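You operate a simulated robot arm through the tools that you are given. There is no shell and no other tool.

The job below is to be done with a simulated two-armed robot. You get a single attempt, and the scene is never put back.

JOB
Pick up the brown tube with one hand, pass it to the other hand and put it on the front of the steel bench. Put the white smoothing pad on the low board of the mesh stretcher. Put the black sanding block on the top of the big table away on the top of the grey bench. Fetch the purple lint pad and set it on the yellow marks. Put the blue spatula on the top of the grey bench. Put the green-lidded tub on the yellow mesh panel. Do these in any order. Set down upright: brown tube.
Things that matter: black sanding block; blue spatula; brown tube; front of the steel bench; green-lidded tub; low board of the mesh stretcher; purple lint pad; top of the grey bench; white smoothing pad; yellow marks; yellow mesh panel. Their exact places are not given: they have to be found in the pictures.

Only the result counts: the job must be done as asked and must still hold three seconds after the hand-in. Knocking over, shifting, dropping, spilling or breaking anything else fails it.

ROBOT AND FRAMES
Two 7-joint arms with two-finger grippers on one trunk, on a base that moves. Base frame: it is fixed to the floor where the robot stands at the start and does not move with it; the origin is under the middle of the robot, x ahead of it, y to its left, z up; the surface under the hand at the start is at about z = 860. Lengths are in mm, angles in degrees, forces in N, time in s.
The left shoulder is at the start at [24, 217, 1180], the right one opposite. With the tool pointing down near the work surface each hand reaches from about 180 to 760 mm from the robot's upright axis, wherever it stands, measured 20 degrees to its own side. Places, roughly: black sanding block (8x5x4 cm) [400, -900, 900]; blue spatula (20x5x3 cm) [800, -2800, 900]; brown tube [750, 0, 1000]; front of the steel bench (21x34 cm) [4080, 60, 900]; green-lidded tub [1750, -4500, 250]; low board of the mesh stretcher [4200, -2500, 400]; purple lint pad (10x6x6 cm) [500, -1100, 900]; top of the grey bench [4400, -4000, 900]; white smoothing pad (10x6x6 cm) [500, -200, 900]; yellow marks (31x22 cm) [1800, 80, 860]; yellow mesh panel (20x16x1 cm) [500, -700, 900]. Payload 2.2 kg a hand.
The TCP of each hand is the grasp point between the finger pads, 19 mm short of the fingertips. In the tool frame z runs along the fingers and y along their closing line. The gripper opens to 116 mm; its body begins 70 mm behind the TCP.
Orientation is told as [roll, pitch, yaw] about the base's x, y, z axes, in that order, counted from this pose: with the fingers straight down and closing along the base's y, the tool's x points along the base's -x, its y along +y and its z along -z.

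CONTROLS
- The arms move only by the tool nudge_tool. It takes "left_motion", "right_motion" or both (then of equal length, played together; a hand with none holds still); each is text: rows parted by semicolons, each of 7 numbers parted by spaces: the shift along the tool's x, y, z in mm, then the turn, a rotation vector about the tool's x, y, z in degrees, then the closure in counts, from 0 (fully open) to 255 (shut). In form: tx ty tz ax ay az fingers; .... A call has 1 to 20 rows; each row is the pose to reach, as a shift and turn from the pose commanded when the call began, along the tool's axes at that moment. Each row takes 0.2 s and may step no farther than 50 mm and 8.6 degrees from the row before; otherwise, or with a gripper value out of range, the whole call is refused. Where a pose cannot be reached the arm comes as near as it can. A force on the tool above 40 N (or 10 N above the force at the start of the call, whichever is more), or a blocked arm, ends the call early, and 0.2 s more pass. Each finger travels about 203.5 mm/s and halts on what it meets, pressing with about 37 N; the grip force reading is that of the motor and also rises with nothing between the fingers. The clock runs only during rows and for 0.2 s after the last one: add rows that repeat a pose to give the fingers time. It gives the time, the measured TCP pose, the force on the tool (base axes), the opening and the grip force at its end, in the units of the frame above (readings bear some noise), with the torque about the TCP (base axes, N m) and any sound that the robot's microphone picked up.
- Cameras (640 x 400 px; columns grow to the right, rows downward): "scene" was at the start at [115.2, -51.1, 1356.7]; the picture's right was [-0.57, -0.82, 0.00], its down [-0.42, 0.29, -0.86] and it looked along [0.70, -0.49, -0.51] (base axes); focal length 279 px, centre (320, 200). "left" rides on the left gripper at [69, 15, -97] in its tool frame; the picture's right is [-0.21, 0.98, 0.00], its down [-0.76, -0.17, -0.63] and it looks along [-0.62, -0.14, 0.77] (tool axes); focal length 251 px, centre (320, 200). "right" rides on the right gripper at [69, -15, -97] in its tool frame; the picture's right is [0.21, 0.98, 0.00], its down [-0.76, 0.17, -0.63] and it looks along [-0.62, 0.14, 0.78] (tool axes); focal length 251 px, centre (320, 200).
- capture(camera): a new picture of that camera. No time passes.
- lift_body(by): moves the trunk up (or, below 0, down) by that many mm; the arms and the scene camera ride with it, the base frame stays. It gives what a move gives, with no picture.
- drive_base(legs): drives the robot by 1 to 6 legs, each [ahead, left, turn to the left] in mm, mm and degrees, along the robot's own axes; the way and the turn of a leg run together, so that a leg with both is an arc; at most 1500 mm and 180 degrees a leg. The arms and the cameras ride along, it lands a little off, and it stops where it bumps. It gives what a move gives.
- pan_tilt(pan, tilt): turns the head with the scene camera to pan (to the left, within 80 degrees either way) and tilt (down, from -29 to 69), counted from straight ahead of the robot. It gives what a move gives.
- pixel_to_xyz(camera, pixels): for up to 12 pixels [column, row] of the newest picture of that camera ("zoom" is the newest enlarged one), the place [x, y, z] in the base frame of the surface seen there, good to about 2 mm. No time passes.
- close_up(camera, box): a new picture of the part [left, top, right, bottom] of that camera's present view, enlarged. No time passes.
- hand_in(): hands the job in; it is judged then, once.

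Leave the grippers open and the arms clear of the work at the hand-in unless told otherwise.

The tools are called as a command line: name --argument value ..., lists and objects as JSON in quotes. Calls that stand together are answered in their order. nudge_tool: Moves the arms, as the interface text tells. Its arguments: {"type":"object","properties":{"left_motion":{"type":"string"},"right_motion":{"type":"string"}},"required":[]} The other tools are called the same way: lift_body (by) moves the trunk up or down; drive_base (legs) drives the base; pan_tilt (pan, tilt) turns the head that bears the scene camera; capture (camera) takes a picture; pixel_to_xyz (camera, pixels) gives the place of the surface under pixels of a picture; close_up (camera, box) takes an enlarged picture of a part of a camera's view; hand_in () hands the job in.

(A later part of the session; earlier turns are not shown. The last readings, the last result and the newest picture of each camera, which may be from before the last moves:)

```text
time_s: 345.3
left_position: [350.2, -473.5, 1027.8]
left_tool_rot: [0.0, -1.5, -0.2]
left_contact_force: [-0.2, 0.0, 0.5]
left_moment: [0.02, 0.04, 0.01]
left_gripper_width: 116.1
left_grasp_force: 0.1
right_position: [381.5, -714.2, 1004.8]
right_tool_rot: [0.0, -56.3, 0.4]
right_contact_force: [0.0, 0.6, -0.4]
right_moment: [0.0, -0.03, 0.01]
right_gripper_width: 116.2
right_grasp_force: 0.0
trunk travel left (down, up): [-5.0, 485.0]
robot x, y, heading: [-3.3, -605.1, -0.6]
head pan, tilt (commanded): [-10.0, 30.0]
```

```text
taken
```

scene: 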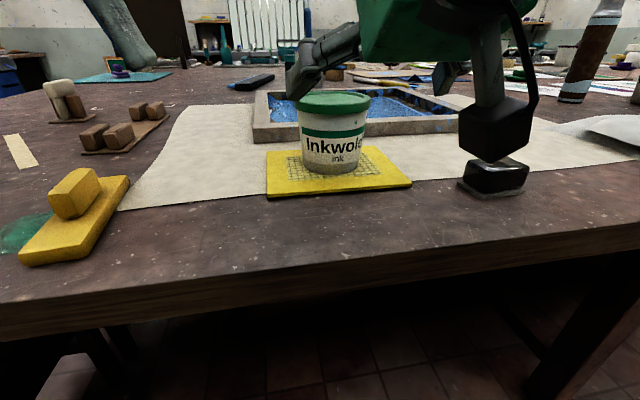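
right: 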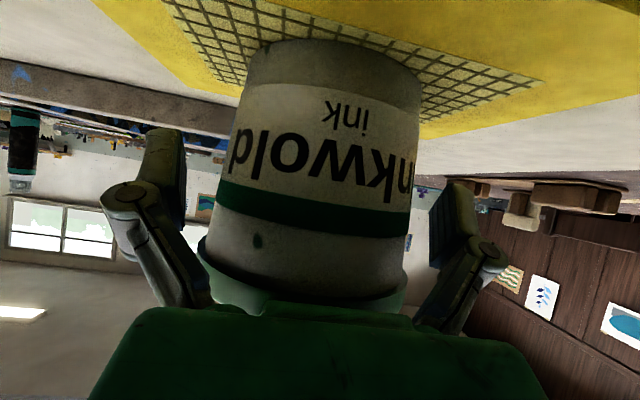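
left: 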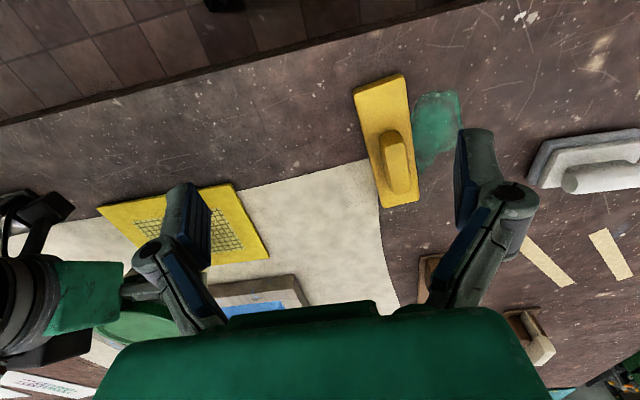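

The tub is in place. Now the black block at (412, −912): I bring the right hand above it, turning it to point straight down.

nudge_tool --right_motion "-2 -25 3 0 7 0 0; -4 -49 7 0 14 0 0; -7 -74 10 0 21 0 0; -9 -98 13 0 28 0 0; -11 -123 17 0 35 0 0; -13 -148 20 0 42 0 0; -16 -172 23 0 49 0 0; -18 -197 27 0 56.3 0 0; -18 -197 27 0 56.3 0 0"

capture --camera "right"

capture --camera "scene"

```text
time_s: 347.3
left_position: [349.9, -475.8, 1028.6]
left_tool_rot: [0.0, -1.3, -0.1]
left_contact_force: [-0.2, -0.1, 0.0]
left_moment: [-0.01, 0.0, 0.02]
left_gripper_width: 116.3
left_grasp_force: 0.1
right_position: [416.9, -910.4, 1003.8]
right_tool_rot: [0.0, 0.0, 0.6]
right_contact_force: [-0.4, 0.6, -0.3]
right_moment: [0.01, -0.02, 0.02]
right_gripper_width: 116.0
right_grasp_force: 0.1
trunk travel left (down, up): [-5.0, 485.0]
robot x, y, heading: [-0.9, -605.3, -0.4]
head pan, tilt (commanded): [-10.0, 30.0]
```

```text
taken
```

right: 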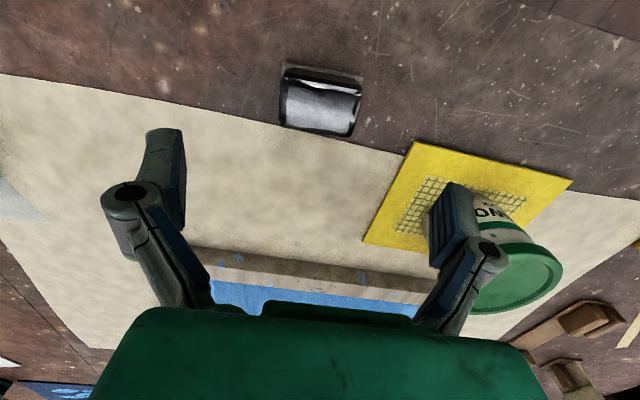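

```text
taken
```

scene: 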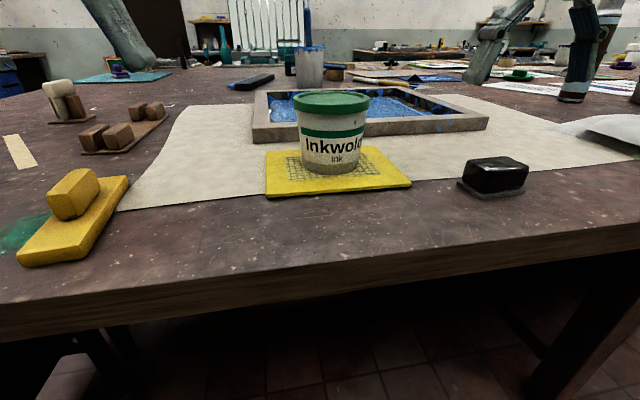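

The hand points straight down over the block. I measure the block from the right camera.

close_up --camera "right" --box '[260, 50, 390, 150]'

pixel_to_xyz --camera "right" --pixels '[[322, 105], [285, 70], [360, 78], [283, 125], [352, 135], [290, 90], [358, 98], [320, 130], [325, 82], [320, 75]]'

```text
4.00 times, centred on (325, 100) of right
```

zoom: 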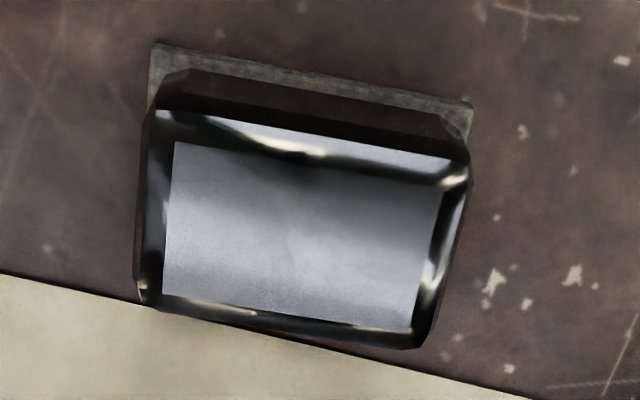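

```text
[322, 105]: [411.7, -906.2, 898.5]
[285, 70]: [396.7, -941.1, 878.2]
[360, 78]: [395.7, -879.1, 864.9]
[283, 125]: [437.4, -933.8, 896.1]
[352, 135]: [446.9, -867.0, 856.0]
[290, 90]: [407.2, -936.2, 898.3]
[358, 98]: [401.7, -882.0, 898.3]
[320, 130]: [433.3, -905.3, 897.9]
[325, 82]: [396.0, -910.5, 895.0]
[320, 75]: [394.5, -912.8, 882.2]
```

Block centre (417, −909), about 70 mm long along y and 47 mm wide, top z=898. The hand is centred; I descend 118 mm around its ends.

nudge_tool --right_motion "0 1 35 0 0 0 0; 0 1 70 0 0 0 0; 0 1 100 0 0 0 0; 0 1 118 0 0 0 0; 0 1 118 0 0 0 0"

capture --camera "right"

```text
time_s: 348.5
left_position: [350.1, -475.8, 1028.0]
left_tool_rot: [0.1, -1.5, -0.2]
left_contact_force: [0.6, 0.0, 0.0]
left_moment: [-0.03, 0.01, 0.01]
left_gripper_width: 115.9
left_grasp_force: 0.1
right_position: [420.4, -909.5, 884.1]
right_tool_rot: [0.2, 0.0, 0.4]
right_contact_force: [0.6, 0.2, -0.4]
right_moment: [0.0, -0.01, 0.0]
right_gripper_width: 116.0
right_grasp_force: 0.0
trunk travel left (down, up): [-5.0, 485.0]
robot x, y, heading: [-1.3, -602.8, -0.4]
head pan, tilt (commanded): [-10.0, 30.0]
```

```text
taken
```

right: 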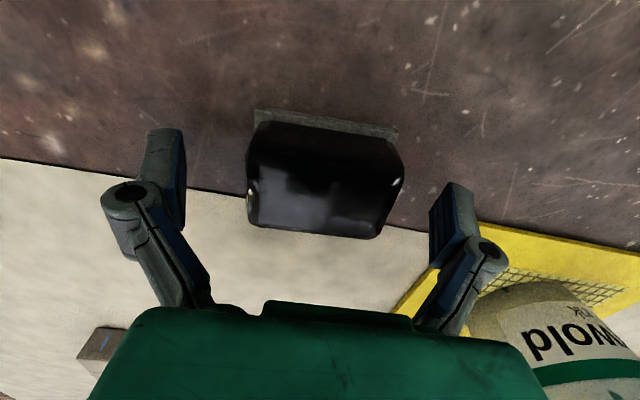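

Centred. I close on the block.

nudge_tool --right_motion "0 0 0 0 0 0 50; 0 0 0 0 0 0 90; 0 0 0 0 0 0 130; 0 0 0 0 0 0 255; 0 0 0 0 0 0 255; 0 0 0 0 0 0 255"

capture --camera "right"

```text
time_s: 349.9
left_position: [349.3, -475.4, 1029.1]
left_tool_rot: [0.1, -1.4, -0.2]
left_contact_force: [-0.3, 0.0, -1.3]
left_moment: [0.01, 0.0, 0.02]
left_gripper_width: 116.0
left_grasp_force: 0.1
right_position: [420.6, -909.6, 883.3]
right_tool_rot: [0.1, 0.0, 0.5]
right_contact_force: [-0.3, 0.1, 0.7]
right_moment: [-0.01, 0.01, 0.03]
right_gripper_width: 69.6
right_grasp_force: 37.2
trunk travel left (down, up): [-5.0, 485.0]
robot x, y, heading: [-1.7, -603.6, -0.9]
head pan, tilt (commanded): [-10.0, 30.0]
```

```text
taken
```

right: 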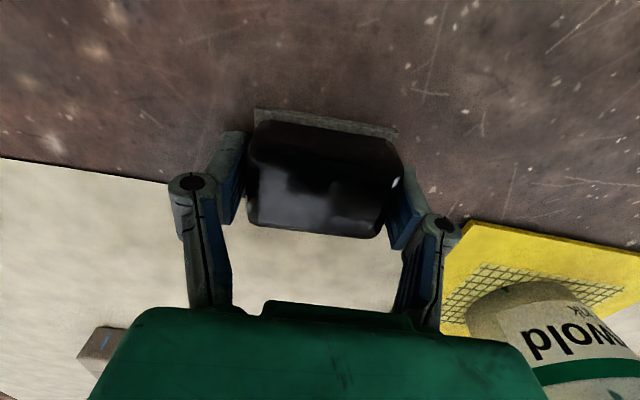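

Gripped (70 mm, 37 N). I lift it 130 mm.

nudge_tool --right_motion "0 0 -15 0 0 0 255; 0 0 -40 0 0 0 255; 0 0 -75 0 0 0 255; 0 0 -110 0 0 0 255; 0 0 -130 0 0 0 255; 0 0 -130 0 0 0 255"

capture --camera "right"

pan_tilt --pan 30 --tilt 30

capture --camera "scene"

```text
time_s: 351.3
left_position: [350.9, -475.4, 1029.2]
left_tool_rot: [0.2, -1.4, -0.2]
left_contact_force: [0.0, -0.4, 0.3]
left_moment: [0.0, 0.03, 0.04]
left_gripper_width: 116.1
left_grasp_force: 0.0
right_position: [419.6, -909.4, 1012.5]
right_tool_rot: [0.1, 0.0, 0.6]
right_contact_force: [0.3, 0.6, -0.8]
right_moment: [0.02, -0.01, -0.01]
right_gripper_width: 69.2
right_grasp_force: 37.0
trunk travel left (down, up): [-5.0, 485.0]
robot x, y, heading: [-0.9, -603.7, -0.5]
head pan, tilt (commanded): [-10.0, 30.0]
```

```text
taken
```

right: 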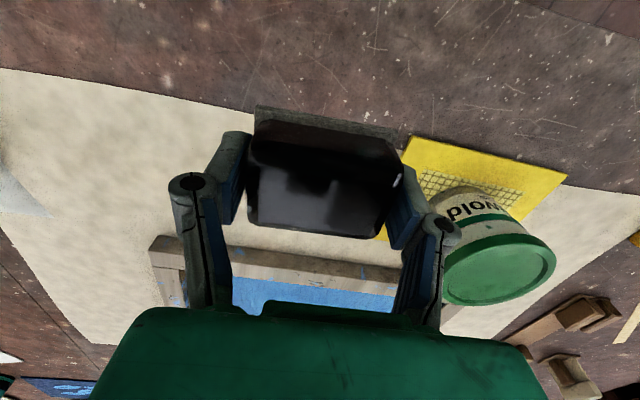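

```text
time_s: 352.4
left_position: [350.8, -475.2, 1028.3]
left_tool_rot: [0.1, -1.4, -0.2]
left_contact_force: [-0.1, -0.5, -0.1]
left_moment: [-0.02, -0.01, 0.01]
left_gripper_width: 115.9
left_grasp_force: 0.1
right_position: [419.9, -909.1, 1012.7]
right_tool_rot: [0.2, 0.0, 0.5]
right_contact_force: [0.2, 0.6, -0.2]
right_moment: [0.01, -0.03, -0.02]
right_gripper_width: 69.4
right_grasp_force: 37.2
trunk travel left (down, up): [-5.0, 485.0]
robot x, y, heading: [-1.7, -605.7, -0.6]
head pan, tilt (commanded): [30.0, 30.0]
```

```text
taken
```

scene: 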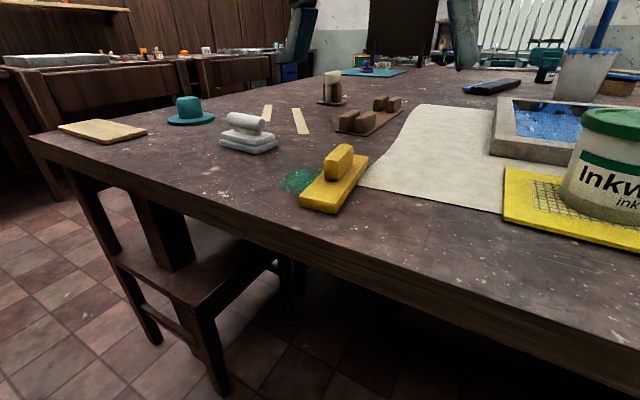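

The block is held. Now I look closely at the white pad to plan taking it with the left hand, slanted.

close_up --camera "scene" --box '[200, 90, 300, 170]'

pixel_to_xyz --camera "zoom" --pixels '[[190, 170], [330, 170], [410, 200], [250, 180], [180, 145], [400, 190], [440, 300], [150, 320], [490, 270], [290, 340], [330, 260], [370, 150]]'

```text
5.00 times, centred on (250, 130) of scene
```

zoom: 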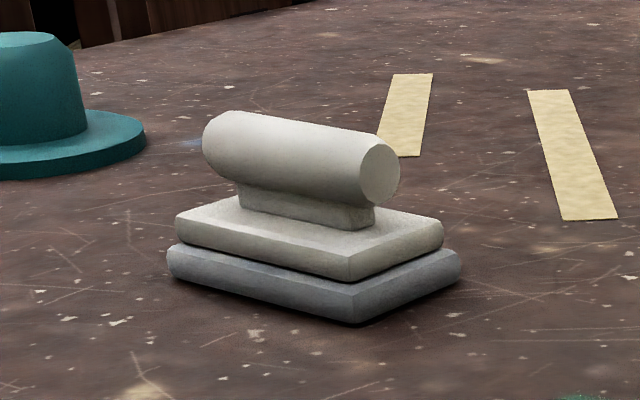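

```text
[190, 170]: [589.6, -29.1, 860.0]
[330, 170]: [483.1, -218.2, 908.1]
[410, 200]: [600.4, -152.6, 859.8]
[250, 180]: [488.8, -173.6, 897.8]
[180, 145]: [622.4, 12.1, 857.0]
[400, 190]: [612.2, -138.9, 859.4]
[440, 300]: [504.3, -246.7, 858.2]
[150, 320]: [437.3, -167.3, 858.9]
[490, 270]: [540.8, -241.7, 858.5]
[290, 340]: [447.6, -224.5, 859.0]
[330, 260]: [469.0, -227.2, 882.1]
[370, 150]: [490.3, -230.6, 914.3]
```

The white pad's handle is a bar about 82 mm long with flat ends, from about (503,−150) to (490,−232), centre z≈906. I tuck the right hand back a bit and drive sideways left by 320 mm (trunk low).

nudge_tool --right_motion "20 0 -10 0 0 0 255; 40 0 -20 0 0 0 255; 60 0 -30 0 0 0 255; 60 0 -30 0 0 0 255"

drive_base --legs '[[0, 320, 0]]'

capture --camera "left"

capture --camera "right"

```text
time_s: 353.4
left_position: [349.8, -474.2, 1029.5]
left_tool_rot: [0.1, -1.5, -0.1]
left_contact_force: [0.0, 0.0, -0.3]
left_moment: [0.01, -0.01, -0.02]
left_gripper_width: 116.0
left_grasp_force: 0.0
right_position: [359.3, -910.4, 1043.7]
right_tool_rot: [0.1, 0.0, 0.5]
right_contact_force: [0.9, -0.4, -1.4]
right_moment: [0.0, -0.01, -0.01]
right_gripper_width: 68.6
right_grasp_force: 37.2
trunk travel left (down, up): [-5.0, 485.0]
robot x, y, heading: [0.0, -604.6, -0.5]
head pan, tilt (commanded): [30.0, 30.0]
```

```text
time_s: 355.6
left_position: [352.4, -152.6, 1028.2]
left_tool_rot: [0.2, -1.3, 0.0]
left_contact_force: [-0.3, -1.0, 0.7]
left_moment: [0.01, 0.01, -0.01]
left_gripper_width: 116.1
left_grasp_force: 0.1
right_position: [361.8, -588.2, 1044.3]
right_tool_rot: [0.2, 0.1, 0.7]
right_contact_force: [-0.1, 0.8, -1.8]
right_moment: [0.01, 0.0, -0.04]
right_gripper_width: 68.7
right_grasp_force: 36.8
trunk travel left (down, up): [-5.0, 485.0]
robot x, y, heading: [-1.0, -280.9, -0.3]
head pan, tilt (commanded): [30.0, 30.0]
```

```text
taken
```

left: 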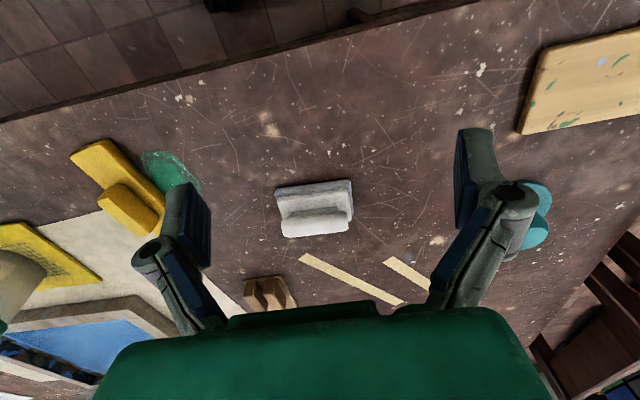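

```text
taken
```

right: 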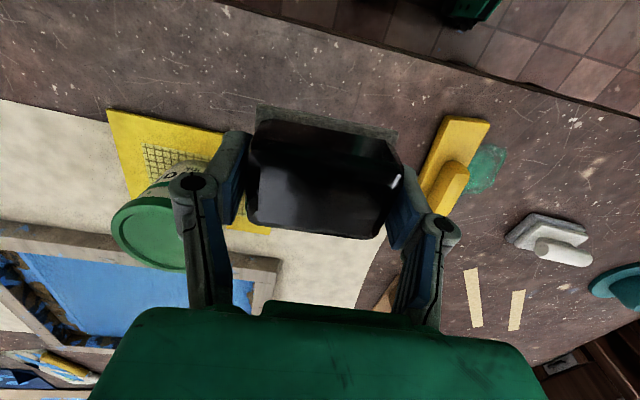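

I measure the white handle from the left camera.

close_up --camera "left" --box '[260, 165, 370, 250]'

pixel_to_xyz --camera "left" --pixels '[[286, 228], [315, 223], [348, 221], [284, 235], [350, 226], [315, 214], [278, 190], [350, 182], [315, 232], [290, 222], [345, 214]]'

```text
4.71 times, centred on (315, 208) of left
```

zoom: 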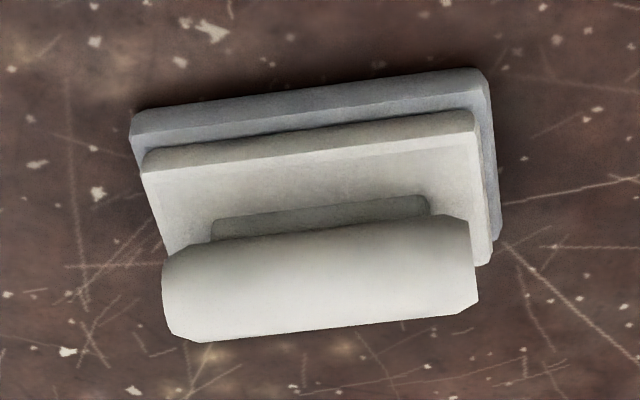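

```text
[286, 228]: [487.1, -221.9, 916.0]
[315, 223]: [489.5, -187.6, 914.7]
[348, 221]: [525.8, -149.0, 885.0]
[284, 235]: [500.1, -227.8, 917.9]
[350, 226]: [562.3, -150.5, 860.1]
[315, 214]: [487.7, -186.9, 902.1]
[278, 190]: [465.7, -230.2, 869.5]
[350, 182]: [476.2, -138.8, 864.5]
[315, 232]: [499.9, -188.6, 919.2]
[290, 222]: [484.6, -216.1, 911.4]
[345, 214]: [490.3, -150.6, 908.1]
```

Handle centre (500, −189.5, 905), direction −6.6°. I bring the left hand to 120 mm before it, slanted (36° below level), closing along the bar's length.

nudge_tool --left_motion "-7 -4 7 0.5 -7.5 0.9 0; -15 -7 14 0.9 -15 1.7 0; -22 -11 20 1.4 -22.5 2.6 0; -29 -15 27 1.8 -30 3.5 0; -36 -18 34 2.3 -37.6 4.4 0; -44 -22 41 2.7 -45.1 5.2 0; -51 -26 48 3.2 -52.6 6.1 0; -51 -26 48 3.2 -52.6 6.1 0"

capture --camera "left"

```text
time_s: 357.4
left_position: [401.1, -162.6, 981.3]
left_tool_rot: [-1.1, -54.0, -5.7]
left_contact_force: [-0.1, 0.5, -0.2]
left_moment: [0.0, 0.02, 0.01]
left_gripper_width: 116.2
left_grasp_force: 0.2
right_position: [359.5, -570.8, 1048.6]
right_tool_rot: [-0.6, -0.2, 0.6]
right_contact_force: [-0.3, 0.6, -1.4]
right_moment: [0.01, 0.0, 0.04]
right_gripper_width: 68.7
right_grasp_force: 37.9
trunk travel left (down, up): [-5.0, 485.0]
robot x, y, heading: [1.0, -279.1, -0.4]
head pan, tilt (commanded): [30.0, 30.0]
```

```text
taken
```

left: 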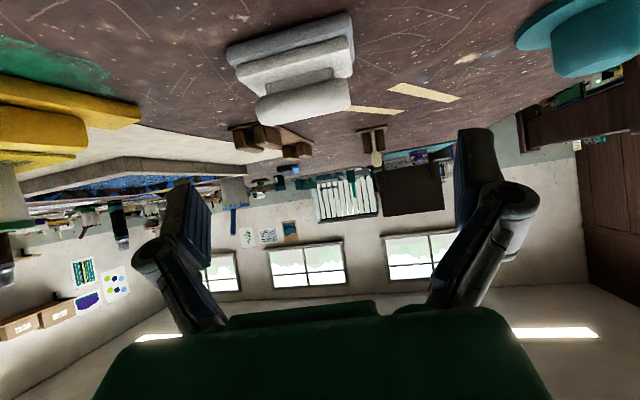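

The body swayed a little after the sideways drive. I hold for a second and read again.

pan_tilt --pan 20 --tilt 30

pan_tilt --pan 21 --tilt 30

pan_tilt --pan 20 --tilt 30

pan_tilt --pan 21 --tilt 30

```text
time_s: 358.1
left_position: [401.9, -165.8, 980.6]
left_tool_rot: [-0.8, -54.1, -5.9]
left_contact_force: [-0.7, 0.0, 0.5]
left_moment: [-0.05, 0.01, 0.01]
left_gripper_width: 116.0
left_grasp_force: 0.0
right_position: [359.7, -573.8, 1048.8]
right_tool_rot: [-0.5, -0.1, 0.7]
right_contact_force: [0.3, 0.5, -1.1]
right_moment: [-0.06, 0.03, 0.0]
right_gripper_width: 68.7
right_grasp_force: 36.7
trunk travel left (down, up): [-5.0, 485.0]
robot x, y, heading: [-2.1, -283.9, -0.2]
head pan, tilt (commanded): [20.0, 30.0]
```

```text
time_s: 358.7
left_position: [401.8, -174.3, 982.0]
left_tool_rot: [-0.3, -54.0, -6.5]
left_contact_force: [-0.1, -0.1, 0.9]
left_moment: [0.01, 0.02, -0.02]
left_gripper_width: 115.9
left_grasp_force: 0.0
right_position: [360.0, -583.5, 1046.4]
right_tool_rot: [-0.1, -0.1, 0.7]
right_contact_force: [-0.1, 0.5, -1.4]
right_moment: [0.03, 0.0, 0.01]
right_gripper_width: 68.6
right_grasp_force: 37.2
trunk travel left (down, up): [-5.0, 485.0]
robot x, y, heading: [-0.0, -280.9, -0.6]
head pan, tilt (commanded): [21.0, 30.0]
```

```text
time_s: 359.3
left_position: [402.1, -174.2, 981.1]
left_tool_rot: [-0.1, -54.1, -6.5]
left_contact_force: [-0.4, -0.1, -0.1]
left_moment: [0.0, 0.01, 0.02]
left_gripper_width: 116.0
left_grasp_force: 0.1
right_position: [360.4, -583.7, 1047.1]
right_tool_rot: [-0.1, -0.1, 0.7]
right_contact_force: [0.1, -0.6, -2.3]
right_moment: [0.02, 0.0, 0.01]
right_gripper_width: 68.7
right_grasp_force: 36.6
trunk travel left (down, up): [-5.0, 485.0]
robot x, y, heading: [1.7, -280.7, -0.3]
head pan, tilt (commanded): [20.0, 30.0]
```

```text
time_s: 359.9
left_position: [401.8, -170.4, 981.4]
left_tool_rot: [-0.4, -54.1, -6.3]
left_contact_force: [0.2, -0.8, -0.2]
left_moment: [0.0, 0.04, 0.0]
left_gripper_width: 115.8
left_grasp_force: 0.1
right_position: [360.0, -579.3, 1046.0]
right_tool_rot: [-0.2, -0.1, 0.7]
right_contact_force: [0.9, -0.2, -0.5]
right_moment: [-0.04, -0.02, 0.02]
right_gripper_width: 68.8
right_grasp_force: 37.4
trunk travel left (down, up): [-5.0, 485.0]
robot x, y, heading: [6.2, -280.4, -0.2]
head pan, tilt (commanded): [21.0, 30.0]
```

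Steady now. I approach along the hand's axis, first 85 mm, and look.

nudge_tool --left_motion "0 -2 30 0 0 0 0; -0.5 -4 60 0 0 0 0; -0.7 -6.5 85 0 0 0 0; -0.7 -6.5 85 0 0 0 0"

capture --camera "left"

capture --camera "scene"

```text
time_s: 360.9
left_position: [470.5, -185.4, 931.5]
left_tool_rot: [-0.4, -54.0, -6.5]
left_contact_force: [-0.3, -0.1, -0.4]
left_moment: [0.0, 0.04, -0.03]
left_gripper_width: 116.0
left_grasp_force: 0.0
right_position: [361.0, -580.9, 1046.7]
right_tool_rot: [-0.2, -0.1, 0.7]
right_contact_force: [-0.4, 0.0, -0.8]
right_moment: [-0.02, 0.01, -0.02]
right_gripper_width: 68.6
right_grasp_force: 36.7
trunk travel left (down, up): [-5.0, 485.0]
robot x, y, heading: [-0.9, -284.6, -0.5]
head pan, tilt (commanded): [21.0, 30.0]
```

```text
taken
```

left: 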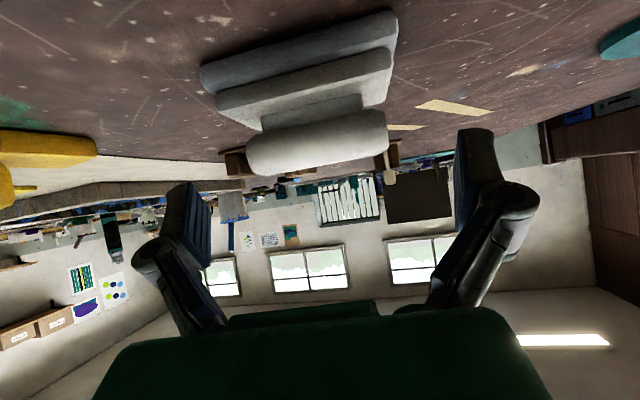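

```text
taken
```

scene: 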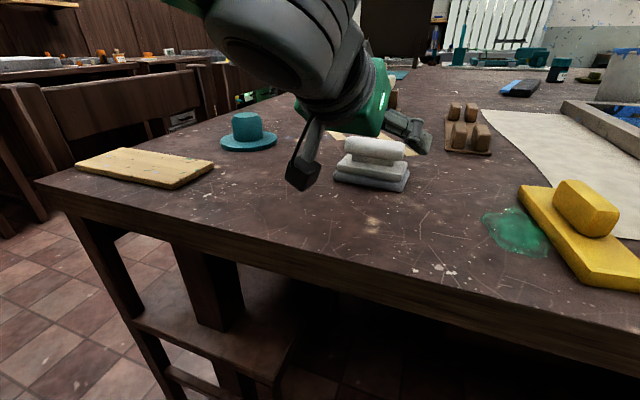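

The handle is centred (column 318). I advance the remaining 37 mm and close.

nudge_tool --left_motion "0 0 15 0 0 0 0; 0 0 30 0 0 0 0; 0 0 37 0 0 0 0; 0 0 37 0 0 0 0"

capture --camera "left"

close_up --camera "scene" --box '[270, 90, 450, 220]'

```text
time_s: 361.9
left_position: [500.1, -190.3, 911.0]
left_tool_rot: [-0.2, -54.1, -6.4]
left_contact_force: [0.1, 0.0, 0.5]
left_moment: [0.0, 0.02, 0.0]
left_gripper_width: 116.4
left_grasp_force: 0.0
right_position: [360.7, -580.3, 1046.9]
right_tool_rot: [-0.2, -0.1, 0.8]
right_contact_force: [-0.5, 0.8, -0.8]
right_moment: [-0.03, -0.02, 0.07]
right_gripper_width: 68.6
right_grasp_force: 37.3
trunk travel left (down, up): [-5.0, 485.0]
robot x, y, heading: [4.5, -282.1, -0.4]
head pan, tilt (commanded): [21.0, 30.0]
```

```text
taken
```

left: 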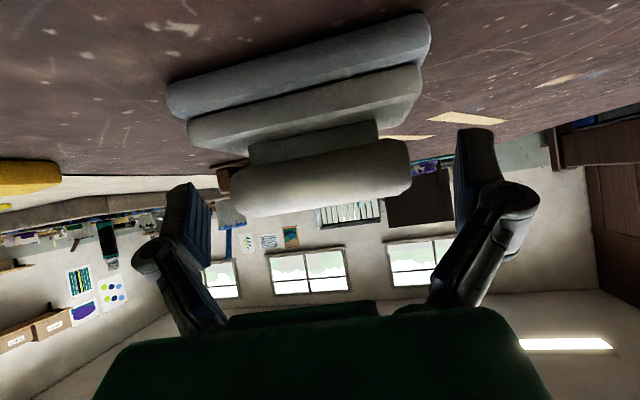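

```text
3.08 times, centred on (360, 155) of scene
```

zoom: 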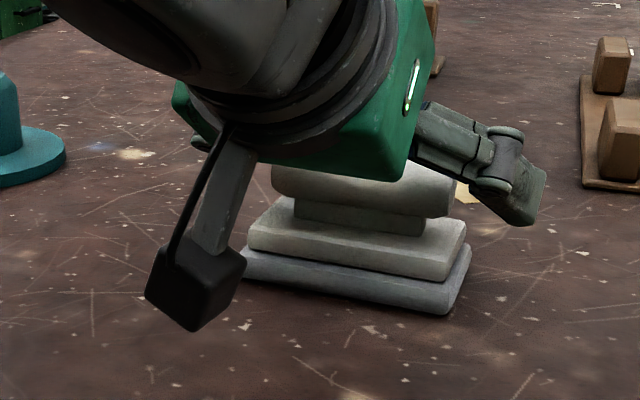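

Well centred. I close the left gripper on the handle's ends.

nudge_tool --left_motion "0 0 0 0 0 0 30; 0 0 0 0 0 0 60; 0 0 0 0 0 0 90; 0 0 0 0 0 0 160; 0 0 0 0 0 0 255; 0 0 0 0 0 0 255"

capture --camera "left"

close_up --camera "scene" --box '[270, 90, 450, 220]'

```text
time_s: 363.3
left_position: [499.7, -188.9, 910.3]
left_tool_rot: [-0.3, -54.2, -6.4]
left_contact_force: [-0.1, -0.4, 1.7]
left_moment: [-0.08, 0.03, -0.02]
left_gripper_width: 81.5
left_grasp_force: 37.2
right_position: [360.2, -581.0, 1046.0]
right_tool_rot: [-0.3, -0.1, 0.7]
right_contact_force: [-0.2, 0.1, -0.7]
right_moment: [0.01, 0.01, -0.02]
right_gripper_width: 68.8
right_grasp_force: 36.6
trunk travel left (down, up): [-5.0, 485.0]
robot x, y, heading: [1.1, -277.8, -0.1]
head pan, tilt (commanded): [21.0, 30.0]
```

```text
taken
```

left: 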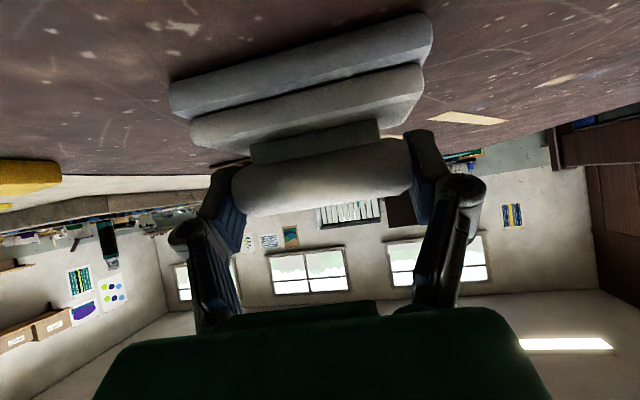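

```text
3.08 times, centred on (360, 155) of scene
```

zoom: 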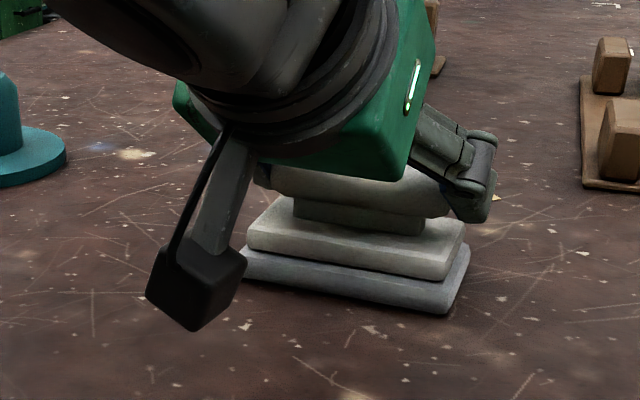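

Gripped (81.5 mm). I lift 80 mm and check that it hangs level.

nudge_tool --left_motion "-12 0 -9 0 0 0 255; -32 0 -23 0 0 0 255; -50 0 -36 0 0 0 255; -65 0 -47 0 0 0 255; -65 0 -47 0 0 0 255"

capture --camera "left"

close_up --camera "scene" --box '[270, 50, 450, 180]'

```text
time_s: 364.5
left_position: [502.1, -192.3, 990.6]
left_tool_rot: [-0.3, -54.1, -6.3]
left_contact_force: [0.4, -0.6, -0.8]
left_moment: [0.0, 0.01, 0.02]
left_gripper_width: 81.4
left_grasp_force: 37.1
right_position: [359.6, -580.2, 1047.3]
right_tool_rot: [-0.2, -0.1, 0.7]
right_contact_force: [0.1, 0.5, -1.0]
right_moment: [-0.02, 0.01, 0.01]
right_gripper_width: 68.9
right_grasp_force: 37.1
trunk travel left (down, up): [-5.0, 485.0]
robot x, y, heading: [-1.0, -274.9, -0.5]
head pan, tilt (commanded): [21.0, 30.0]
```

```text
taken
```

left: 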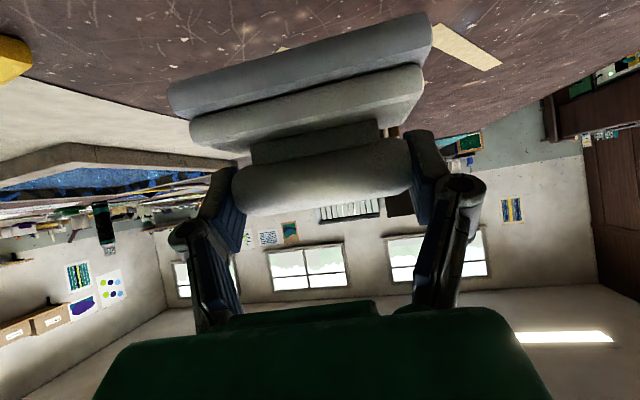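

```text
3.08 times, centred on (360, 115) of scene
```

zoom: 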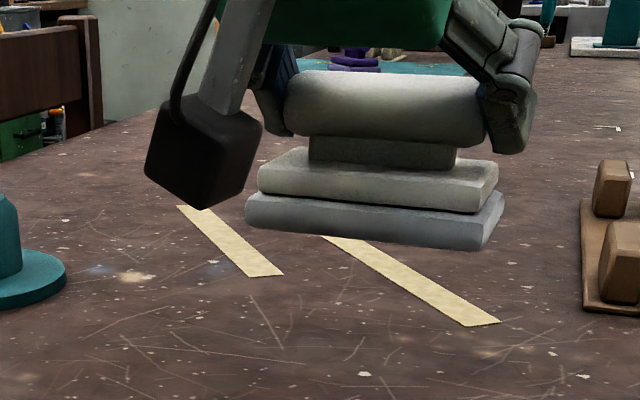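

Both objects are held well. For the drive I pull the left hand 80 mm closer, then back off from the table.

nudge_tool --left_motion "23 -4 -32 0 0 0 255; 46.7 -9 -64.4 0 0 0 255; 46.7 -9 -64.4 0 0 0 255"

drive_base --legs '[[-170, 0, 0], [0, 0, 90]]'

pan_tilt --pan 0 --tilt 20

capture --camera "scene"

```text
time_s: 365.3
left_position: [420.2, -192.2, 991.5]
left_tool_rot: [-0.3, -53.9, -6.4]
left_contact_force: [0.3, 0.3, -0.6]
left_moment: [0.0, 0.01, -0.02]
left_gripper_width: 81.5
left_grasp_force: 36.9
right_position: [359.8, -581.5, 1046.8]
right_tool_rot: [-0.2, -0.1, 0.7]
right_contact_force: [0.3, 0.1, 0.0]
right_moment: [-0.04, 0.01, -0.01]
right_gripper_width: 68.3
right_grasp_force: 37.3
trunk travel left (down, up): [-5.0, 485.0]
robot x, y, heading: [-0.7, -280.1, -0.5]
head pan, tilt (commanded): [21.0, 30.0]
```

```text
time_s: 370.5
left_position: [-250.6, 139.6, 991.9]
left_tool_rot: [-0.4, -54.2, 82.2]
left_contact_force: [-0.2, 0.0, -0.3]
left_moment: [0.0, -0.03, 0.04]
left_gripper_width: 81.3
left_grasp_force: 37.3
right_position: [138.5, 71.5, 1046.5]
right_tool_rot: [-0.3, 0.0, 89.4]
right_contact_force: [0.7, 0.7, -0.3]
right_moment: [0.03, 0.02, 0.01]
right_gripper_width: 68.4
right_grasp_force: 37.2
trunk travel left (down, up): [-5.0, 485.0]
robot x, y, heading: [-178.0, -279.8, 88.3]
head pan, tilt (commanded): [21.0, 30.0]
```

```text
time_s: 371.4
left_position: [-251.7, 138.4, 993.0]
left_tool_rot: [-0.4, -54.0, 82.2]
left_contact_force: [-0.5, 0.3, -0.9]
left_moment: [0.02, -0.02, 0.0]
left_gripper_width: 81.1
left_grasp_force: 36.7
right_position: [136.7, 69.0, 1047.8]
right_tool_rot: [-0.3, -0.2, 89.4]
right_contact_force: [1.2, -0.7, -1.9]
right_moment: [0.01, -0.04, 0.02]
right_gripper_width: 68.6
right_grasp_force: 36.4
trunk travel left (down, up): [-5.0, 485.0]
robot x, y, heading: [-174.3, -282.4, 88.0]
head pan, tilt (commanded): [0.0, 20.0]
```

```text
taken
```

scene: 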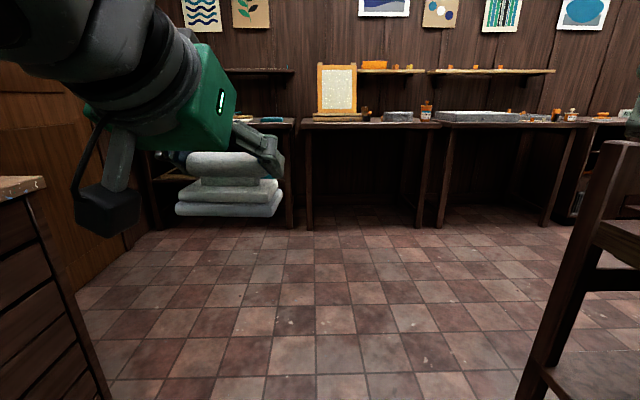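

The way is clear. I drive 1130 mm ahead into the left aisle and turn right to heading 0.

drive_base --legs '[[1140, 0, 0], [0, 0, -88]]'

drive_base --legs '[[1200, 0, 0], [1200, 0, 0], [950, 0, 0]]'

pan_tilt --pan -20 --tilt 15

capture --camera "scene"

```text
time_s: 380.9
left_position: [264.1, 977.1, 993.6]
left_tool_rot: [-0.3, -54.2, -2.8]
left_contact_force: [0.6, 0.1, -2.0]
left_moment: [0.0, 0.0, 0.0]
left_gripper_width: 81.3
left_grasp_force: 37.0
right_position: [229.6, 583.9, 1046.7]
right_tool_rot: [-0.3, -0.2, 4.3]
right_contact_force: [0.5, 0.3, -2.1]
right_moment: [-0.03, 0.03, 0.05]
right_gripper_width: 68.4
right_grasp_force: 37.0
trunk travel left (down, up): [-5.0, 485.0]
robot x, y, heading: [-146.4, 859.3, 3.5]
head pan, tilt (commanded): [0.0, 20.0]
```

```text
time_s: 397.3
left_position: [3627.5, 1102.7, 993.9]
left_tool_rot: [-0.3, -54.2, -3.1]
left_contact_force: [0.2, 0.8, -0.5]
left_moment: [-0.01, 0.03, 0.03]
left_gripper_width: 81.0
left_grasp_force: 37.0
right_position: [3590.5, 710.1, 1047.9]
right_tool_rot: [-0.2, -0.4, 3.9]
right_contact_force: [0.8, 0.4, -2.0]
right_moment: [-0.03, 0.02, 0.01]
right_gripper_width: 68.6
right_grasp_force: 36.6
trunk travel left (down, up): [-5.0, 485.0]
robot x, y, heading: [3216.3, 984.3, 2.8]
head pan, tilt (commanded): [0.0, 20.0]
```

```text
time_s: 398.1
left_position: [3626.5, 1103.7, 994.8]
left_tool_rot: [-0.3, -54.3, -3.2]
left_contact_force: [0.3, -0.8, -2.0]
left_moment: [0.0, 0.01, 0.05]
left_gripper_width: 80.8
left_grasp_force: 36.7
right_position: [3589.4, 711.5, 1048.8]
right_tool_rot: [-0.3, -0.4, 3.8]
right_contact_force: [-0.5, -0.3, -1.8]
right_moment: [0.02, -0.02, -0.01]
right_gripper_width: 68.7
right_grasp_force: 37.0
trunk travel left (down, up): [-5.0, 485.0]
robot x, y, heading: [3216.0, 988.6, 2.6]
head pan, tilt (commanded): [-20.0, 15.0]
```

```text
taken
```

scene: 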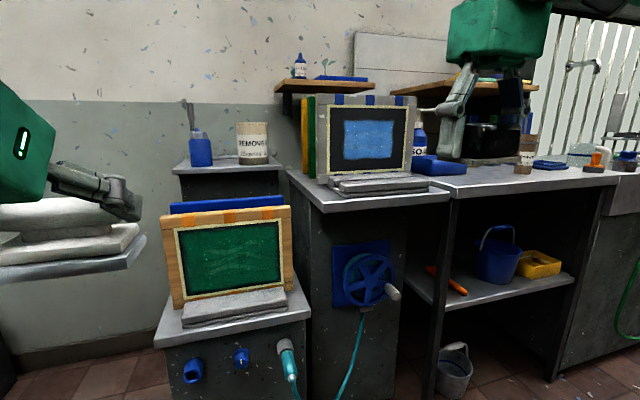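

The tube stands fine on its bench (527,150). I go 90 mm further ahead, turn right to heading −90°, and drive to the mesh stretcher.

drive_base --legs '[[90, 0, 0], [0, 0, -92.8]]'

drive_base --legs '[[1200, 0, 0], [1000, 0, 0]]'

```text
time_s: 403.1
left_position: [3399.6, 580.2, 993.6]
left_tool_rot: [-0.4, -54.3, -96.3]
left_contact_force: [0.1, 0.7, -0.9]
left_moment: [-0.02, 0.03, 0.02]
left_gripper_width: 80.8
left_grasp_force: 37.6
right_position: [3009.3, 639.8, 1049.5]
right_tool_rot: [-0.3, -0.3, -89.2]
right_contact_force: [-0.7, 0.8, -0.9]
right_moment: [0.0, 0.01, 0.0]
right_gripper_width: 68.4
right_grasp_force: 36.9
trunk travel left (down, up): [-5.0, 485.0]
robot x, y, heading: [3308.2, 994.0, -90.4]
head pan, tilt (commanded): [-20.0, 15.0]
```

```text
time_s: 414.0
left_position: [3358.3, -1621.7, 996.6]
left_tool_rot: [-0.4, -54.5, -96.8]
left_contact_force: [0.1, -0.5, -0.8]
left_moment: [0.02, 0.0, -0.03]
left_gripper_width: 80.6
left_grasp_force: 37.3
right_position: [2968.6, -1558.9, 1049.0]
right_tool_rot: [-0.3, -0.4, -89.7]
right_contact_force: [-0.5, -0.6, -2.0]
right_moment: [0.02, -0.01, 0.01]
right_gripper_width: 68.3
right_grasp_force: 36.9
trunk travel left (down, up): [-5.0, 485.0]
robot x, y, heading: [3274.7, -1211.8, -90.8]
head pan, tilt (commanded): [-20.0, 15.0]
```

I continue to y≈−2310 and turn left to face the stretcher.

drive_base --legs '[[1095, 0, 0], [0, 0, 90.8]]'

pan_tilt --pan 10 --tilt 35

capture --camera "scene"

```text
time_s: 423.4
left_position: [3663.1, -2208.5, 996.1]
left_tool_rot: [-0.4, -54.4, -6.6]
left_contact_force: [-0.2, -0.9, -1.7]
left_moment: [-0.06, -0.02, 0.01]
left_gripper_width: 80.4
left_grasp_force: 37.3
right_position: [3602.0, -2596.8, 1050.1]
right_tool_rot: [-0.3, -0.6, 0.3]
right_contact_force: [-0.4, 0.4, -0.3]
right_moment: [0.03, -0.01, -0.01]
right_gripper_width: 68.4
right_grasp_force: 37.0
trunk travel left (down, up): [-5.0, 485.0]
robot x, y, heading: [3251.4, -2298.1, -0.7]
head pan, tilt (commanded): [-20.0, 15.0]
```

```text
time_s: 424.4
left_position: [3662.1, -2208.6, 997.5]
left_tool_rot: [-0.4, -54.6, -6.6]
left_contact_force: [0.3, -0.3, -1.0]
left_moment: [0.03, -0.01, -0.02]
left_gripper_width: 80.5
left_grasp_force: 37.1
right_position: [3599.2, -2596.5, 1051.0]
right_tool_rot: [-0.3, -0.5, 0.3]
right_contact_force: [0.2, 0.2, -2.1]
right_moment: [0.02, 0.01, -0.01]
right_gripper_width: 68.5
right_grasp_force: 36.9
trunk travel left (down, up): [-5.0, 485.0]
robot x, y, heading: [3250.4, -2296.2, -0.6]
head pan, tilt (commanded): [10.0, 35.0]
```

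```text
taken
```

scene: 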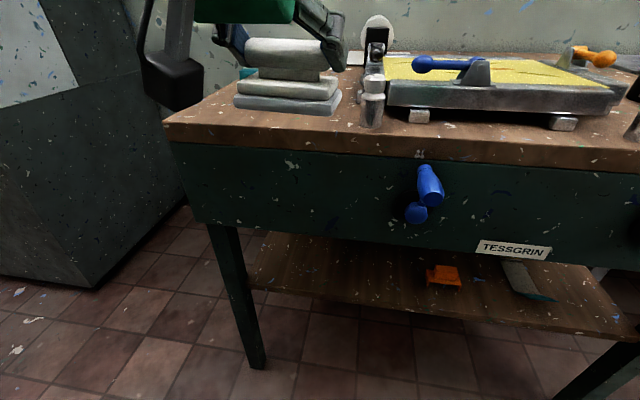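

The low board is free to the left of the orange block; a blue crank sticks out of the apron. I measure them.

pixel_to_xyz --camera "scene" --pixels '[[428, 185], [415, 212], [300, 265], [350, 280], [400, 275], [440, 270], [350, 310], [250, 285], [300, 225], [265, 235], [525, 280], [380, 250]]'

close_up --camera "scene" --box '[200, 130, 480, 340]'

```text
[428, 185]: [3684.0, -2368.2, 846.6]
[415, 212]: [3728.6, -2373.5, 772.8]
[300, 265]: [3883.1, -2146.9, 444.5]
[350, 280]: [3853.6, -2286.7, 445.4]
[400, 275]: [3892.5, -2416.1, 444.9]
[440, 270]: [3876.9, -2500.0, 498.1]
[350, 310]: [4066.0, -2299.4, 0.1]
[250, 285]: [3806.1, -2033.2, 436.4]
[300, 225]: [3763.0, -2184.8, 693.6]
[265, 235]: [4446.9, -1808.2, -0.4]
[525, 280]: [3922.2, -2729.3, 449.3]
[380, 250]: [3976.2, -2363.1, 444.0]
```

```text
1.90 times, centred on (340, 235) of scene
```

zoom: 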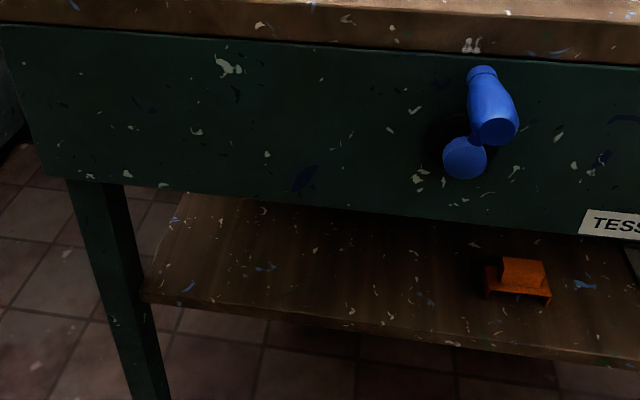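

Crank at (3684, −2368, 847) – clear of my hand's path at y≈−2209. I lower the left hand with the pad in front of the apron to z≈507.

nudge_tool --left_motion "36 0 26 0 0 0 255; 72 0 51 0 0 0 255; 108 0 77 0 0 0 255; 144 0 103 0 0 0 255; 180 0 128 0 0 0 255; 216 0 154 0 0 0 255; 252 0 180 0 0 0 255; 288 0 205 0 0 0 255; 324 0 231 0 0 0 255; 360 0 257 0 0 0 255; 385 0 275 0 0 0 255; 399 0 285 0 0 0 255; 399 0 285 0 0 0 255"

capture --camera "left"

capture --camera "scene"

```text
time_s: 427.2
left_position: [3664.2, -2211.7, 505.2]
left_tool_rot: [-0.3, -54.5, -6.7]
left_contact_force: [-0.1, -0.9, -1.0]
left_moment: [-0.03, 0.05, -0.01]
left_gripper_width: 80.5
left_grasp_force: 36.8
right_position: [3599.9, -2596.9, 1050.8]
right_tool_rot: [-0.3, -0.7, 0.3]
right_contact_force: [-0.2, 0.0, -0.6]
right_moment: [0.01, 0.0, 0.02]
right_gripper_width: 68.8
right_grasp_force: 37.0
trunk travel left (down, up): [-5.0, 485.0]
robot x, y, heading: [3253.5, -2296.7, -0.7]
head pan, tilt (commanded): [10.0, 35.0]
```

```text
taken
```

left: 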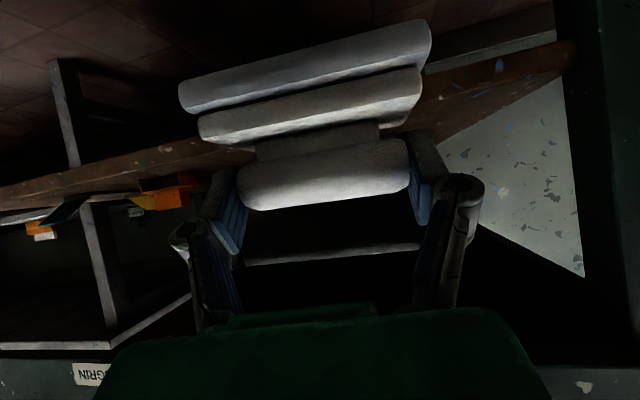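

```text
taken
```

scene: 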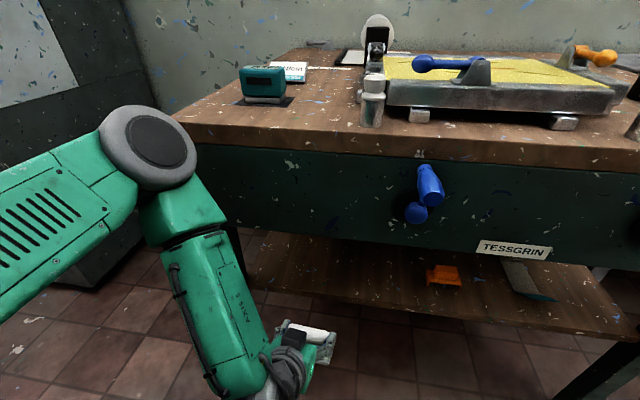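

I check how my elbow, forearm and wrist stand relative to the apron before pushing in.

pixel_to_xyz --camera "scene" --pixels '[[150, 145], [195, 180], [215, 260], [240, 330], [265, 375], [290, 385], [300, 345], [318, 332], [225, 225], [250, 360], [285, 355], [330, 345]]'

pan_tilt --pan 15 --tilt 50

capture --camera "scene"

```text
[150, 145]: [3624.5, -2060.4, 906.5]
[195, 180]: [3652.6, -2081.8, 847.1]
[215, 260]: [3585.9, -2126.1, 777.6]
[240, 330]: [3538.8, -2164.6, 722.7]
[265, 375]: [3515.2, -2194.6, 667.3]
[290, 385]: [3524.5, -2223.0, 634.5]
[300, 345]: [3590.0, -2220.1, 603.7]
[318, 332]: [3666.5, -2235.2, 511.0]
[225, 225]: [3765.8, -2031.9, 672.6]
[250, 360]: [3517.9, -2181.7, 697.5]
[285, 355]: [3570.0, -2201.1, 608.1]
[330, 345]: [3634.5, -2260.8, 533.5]
```

```text
time_s: 427.9
left_position: [3664.5, -2212.1, 505.0]
left_tool_rot: [-0.4, -54.6, -6.7]
left_contact_force: [1.1, 0.5, -1.3]
left_moment: [-0.02, 0.01, 0.01]
left_gripper_width: 80.1
left_grasp_force: 36.8
right_position: [3599.9, -2597.7, 1050.7]
right_tool_rot: [-0.3, -0.6, 0.3]
right_contact_force: [0.3, 0.2, -1.2]
right_moment: [0.01, 0.02, -0.03]
right_gripper_width: 68.7
right_grasp_force: 37.3
trunk travel left (down, up): [-5.0, 485.0]
robot x, y, heading: [3250.7, -2296.1, -0.8]
head pan, tilt (commanded): [15.0, 50.0]
```

```text
taken
```

scene: 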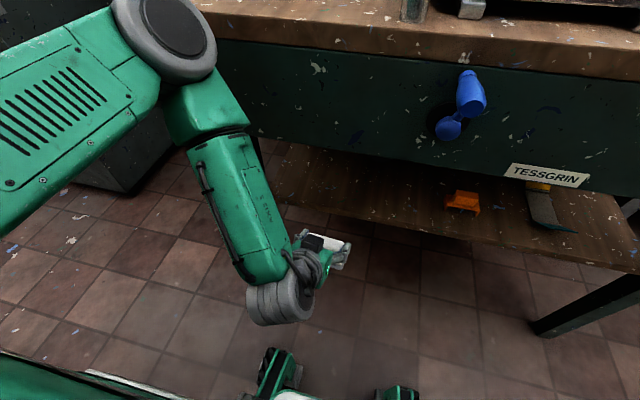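

My elbow is high and forward (x≈3624, z≈906) and would hit the bench top. If I stand further back and stretch the arm more, the elbow stays clear. I back off 125 mm.

drive_base --legs '[[-125, 0, 0]]'

nudge_tool --left_motion "-5 0 -3.5 0 0 0 255; -28 4.6 29 0 0 0 255; -51 9.2 61 0 0 0 255; -74 13.8 94 0 0 0 255; -97 18.4 126 0 0 0 255; -97 18.4 126 0 0 0 255"

capture --camera "scene"

capture --camera "left"

```text
time_s: 429.2
left_position: [3534.9, -2207.6, 505.2]
left_tool_rot: [-0.4, -54.6, -6.4]
left_contact_force: [-0.5, -0.5, -0.5]
left_moment: [0.0, 0.03, 0.01]
left_gripper_width: 80.4
left_grasp_force: 37.1
right_position: [3472.7, -2594.6, 1051.4]
right_tool_rot: [-0.3, -0.7, 0.7]
right_contact_force: [-0.2, 0.2, -1.2]
right_moment: [-0.02, -0.02, 0.01]
right_gripper_width: 68.3
right_grasp_force: 36.7
trunk travel left (down, up): [-5.0, 485.0]
robot x, y, heading: [3123.1, -2299.1, -0.4]
head pan, tilt (commanded): [15.0, 50.0]
```

```text
time_s: 430.6
left_position: [3695.3, -2208.9, 510.9]
left_tool_rot: [-0.5, -54.7, -6.3]
left_contact_force: [0.0, -0.2, -1.3]
left_moment: [0.01, 0.01, -0.02]
left_gripper_width: 80.0
left_grasp_force: 37.0
right_position: [3470.7, -2593.3, 1051.9]
right_tool_rot: [-0.3, -0.8, 0.7]
right_contact_force: [0.2, 0.7, -1.0]
right_moment: [-0.01, -0.05, 0.01]
right_gripper_width: 68.5
right_grasp_force: 37.3
trunk travel left (down, up): [-5.0, 485.0]
robot x, y, heading: [3124.7, -2300.0, -0.3]
head pan, tilt (commanded): [15.0, 50.0]
```

```text
taken
```

scene: 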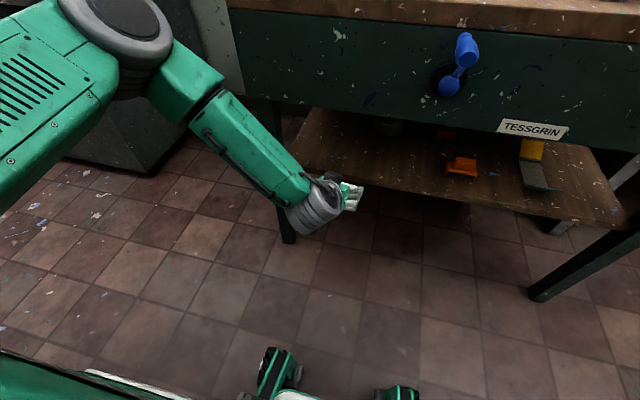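

```text
taken
```

left: 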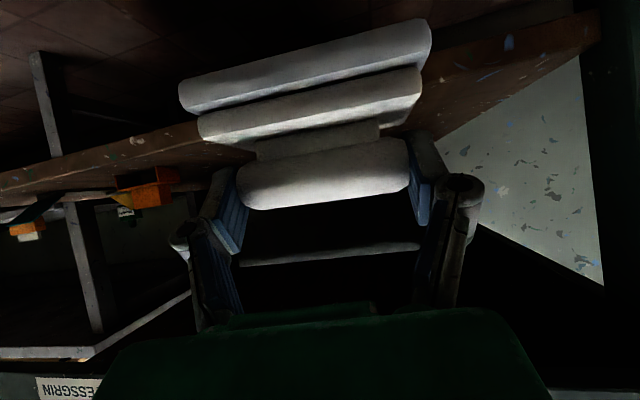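

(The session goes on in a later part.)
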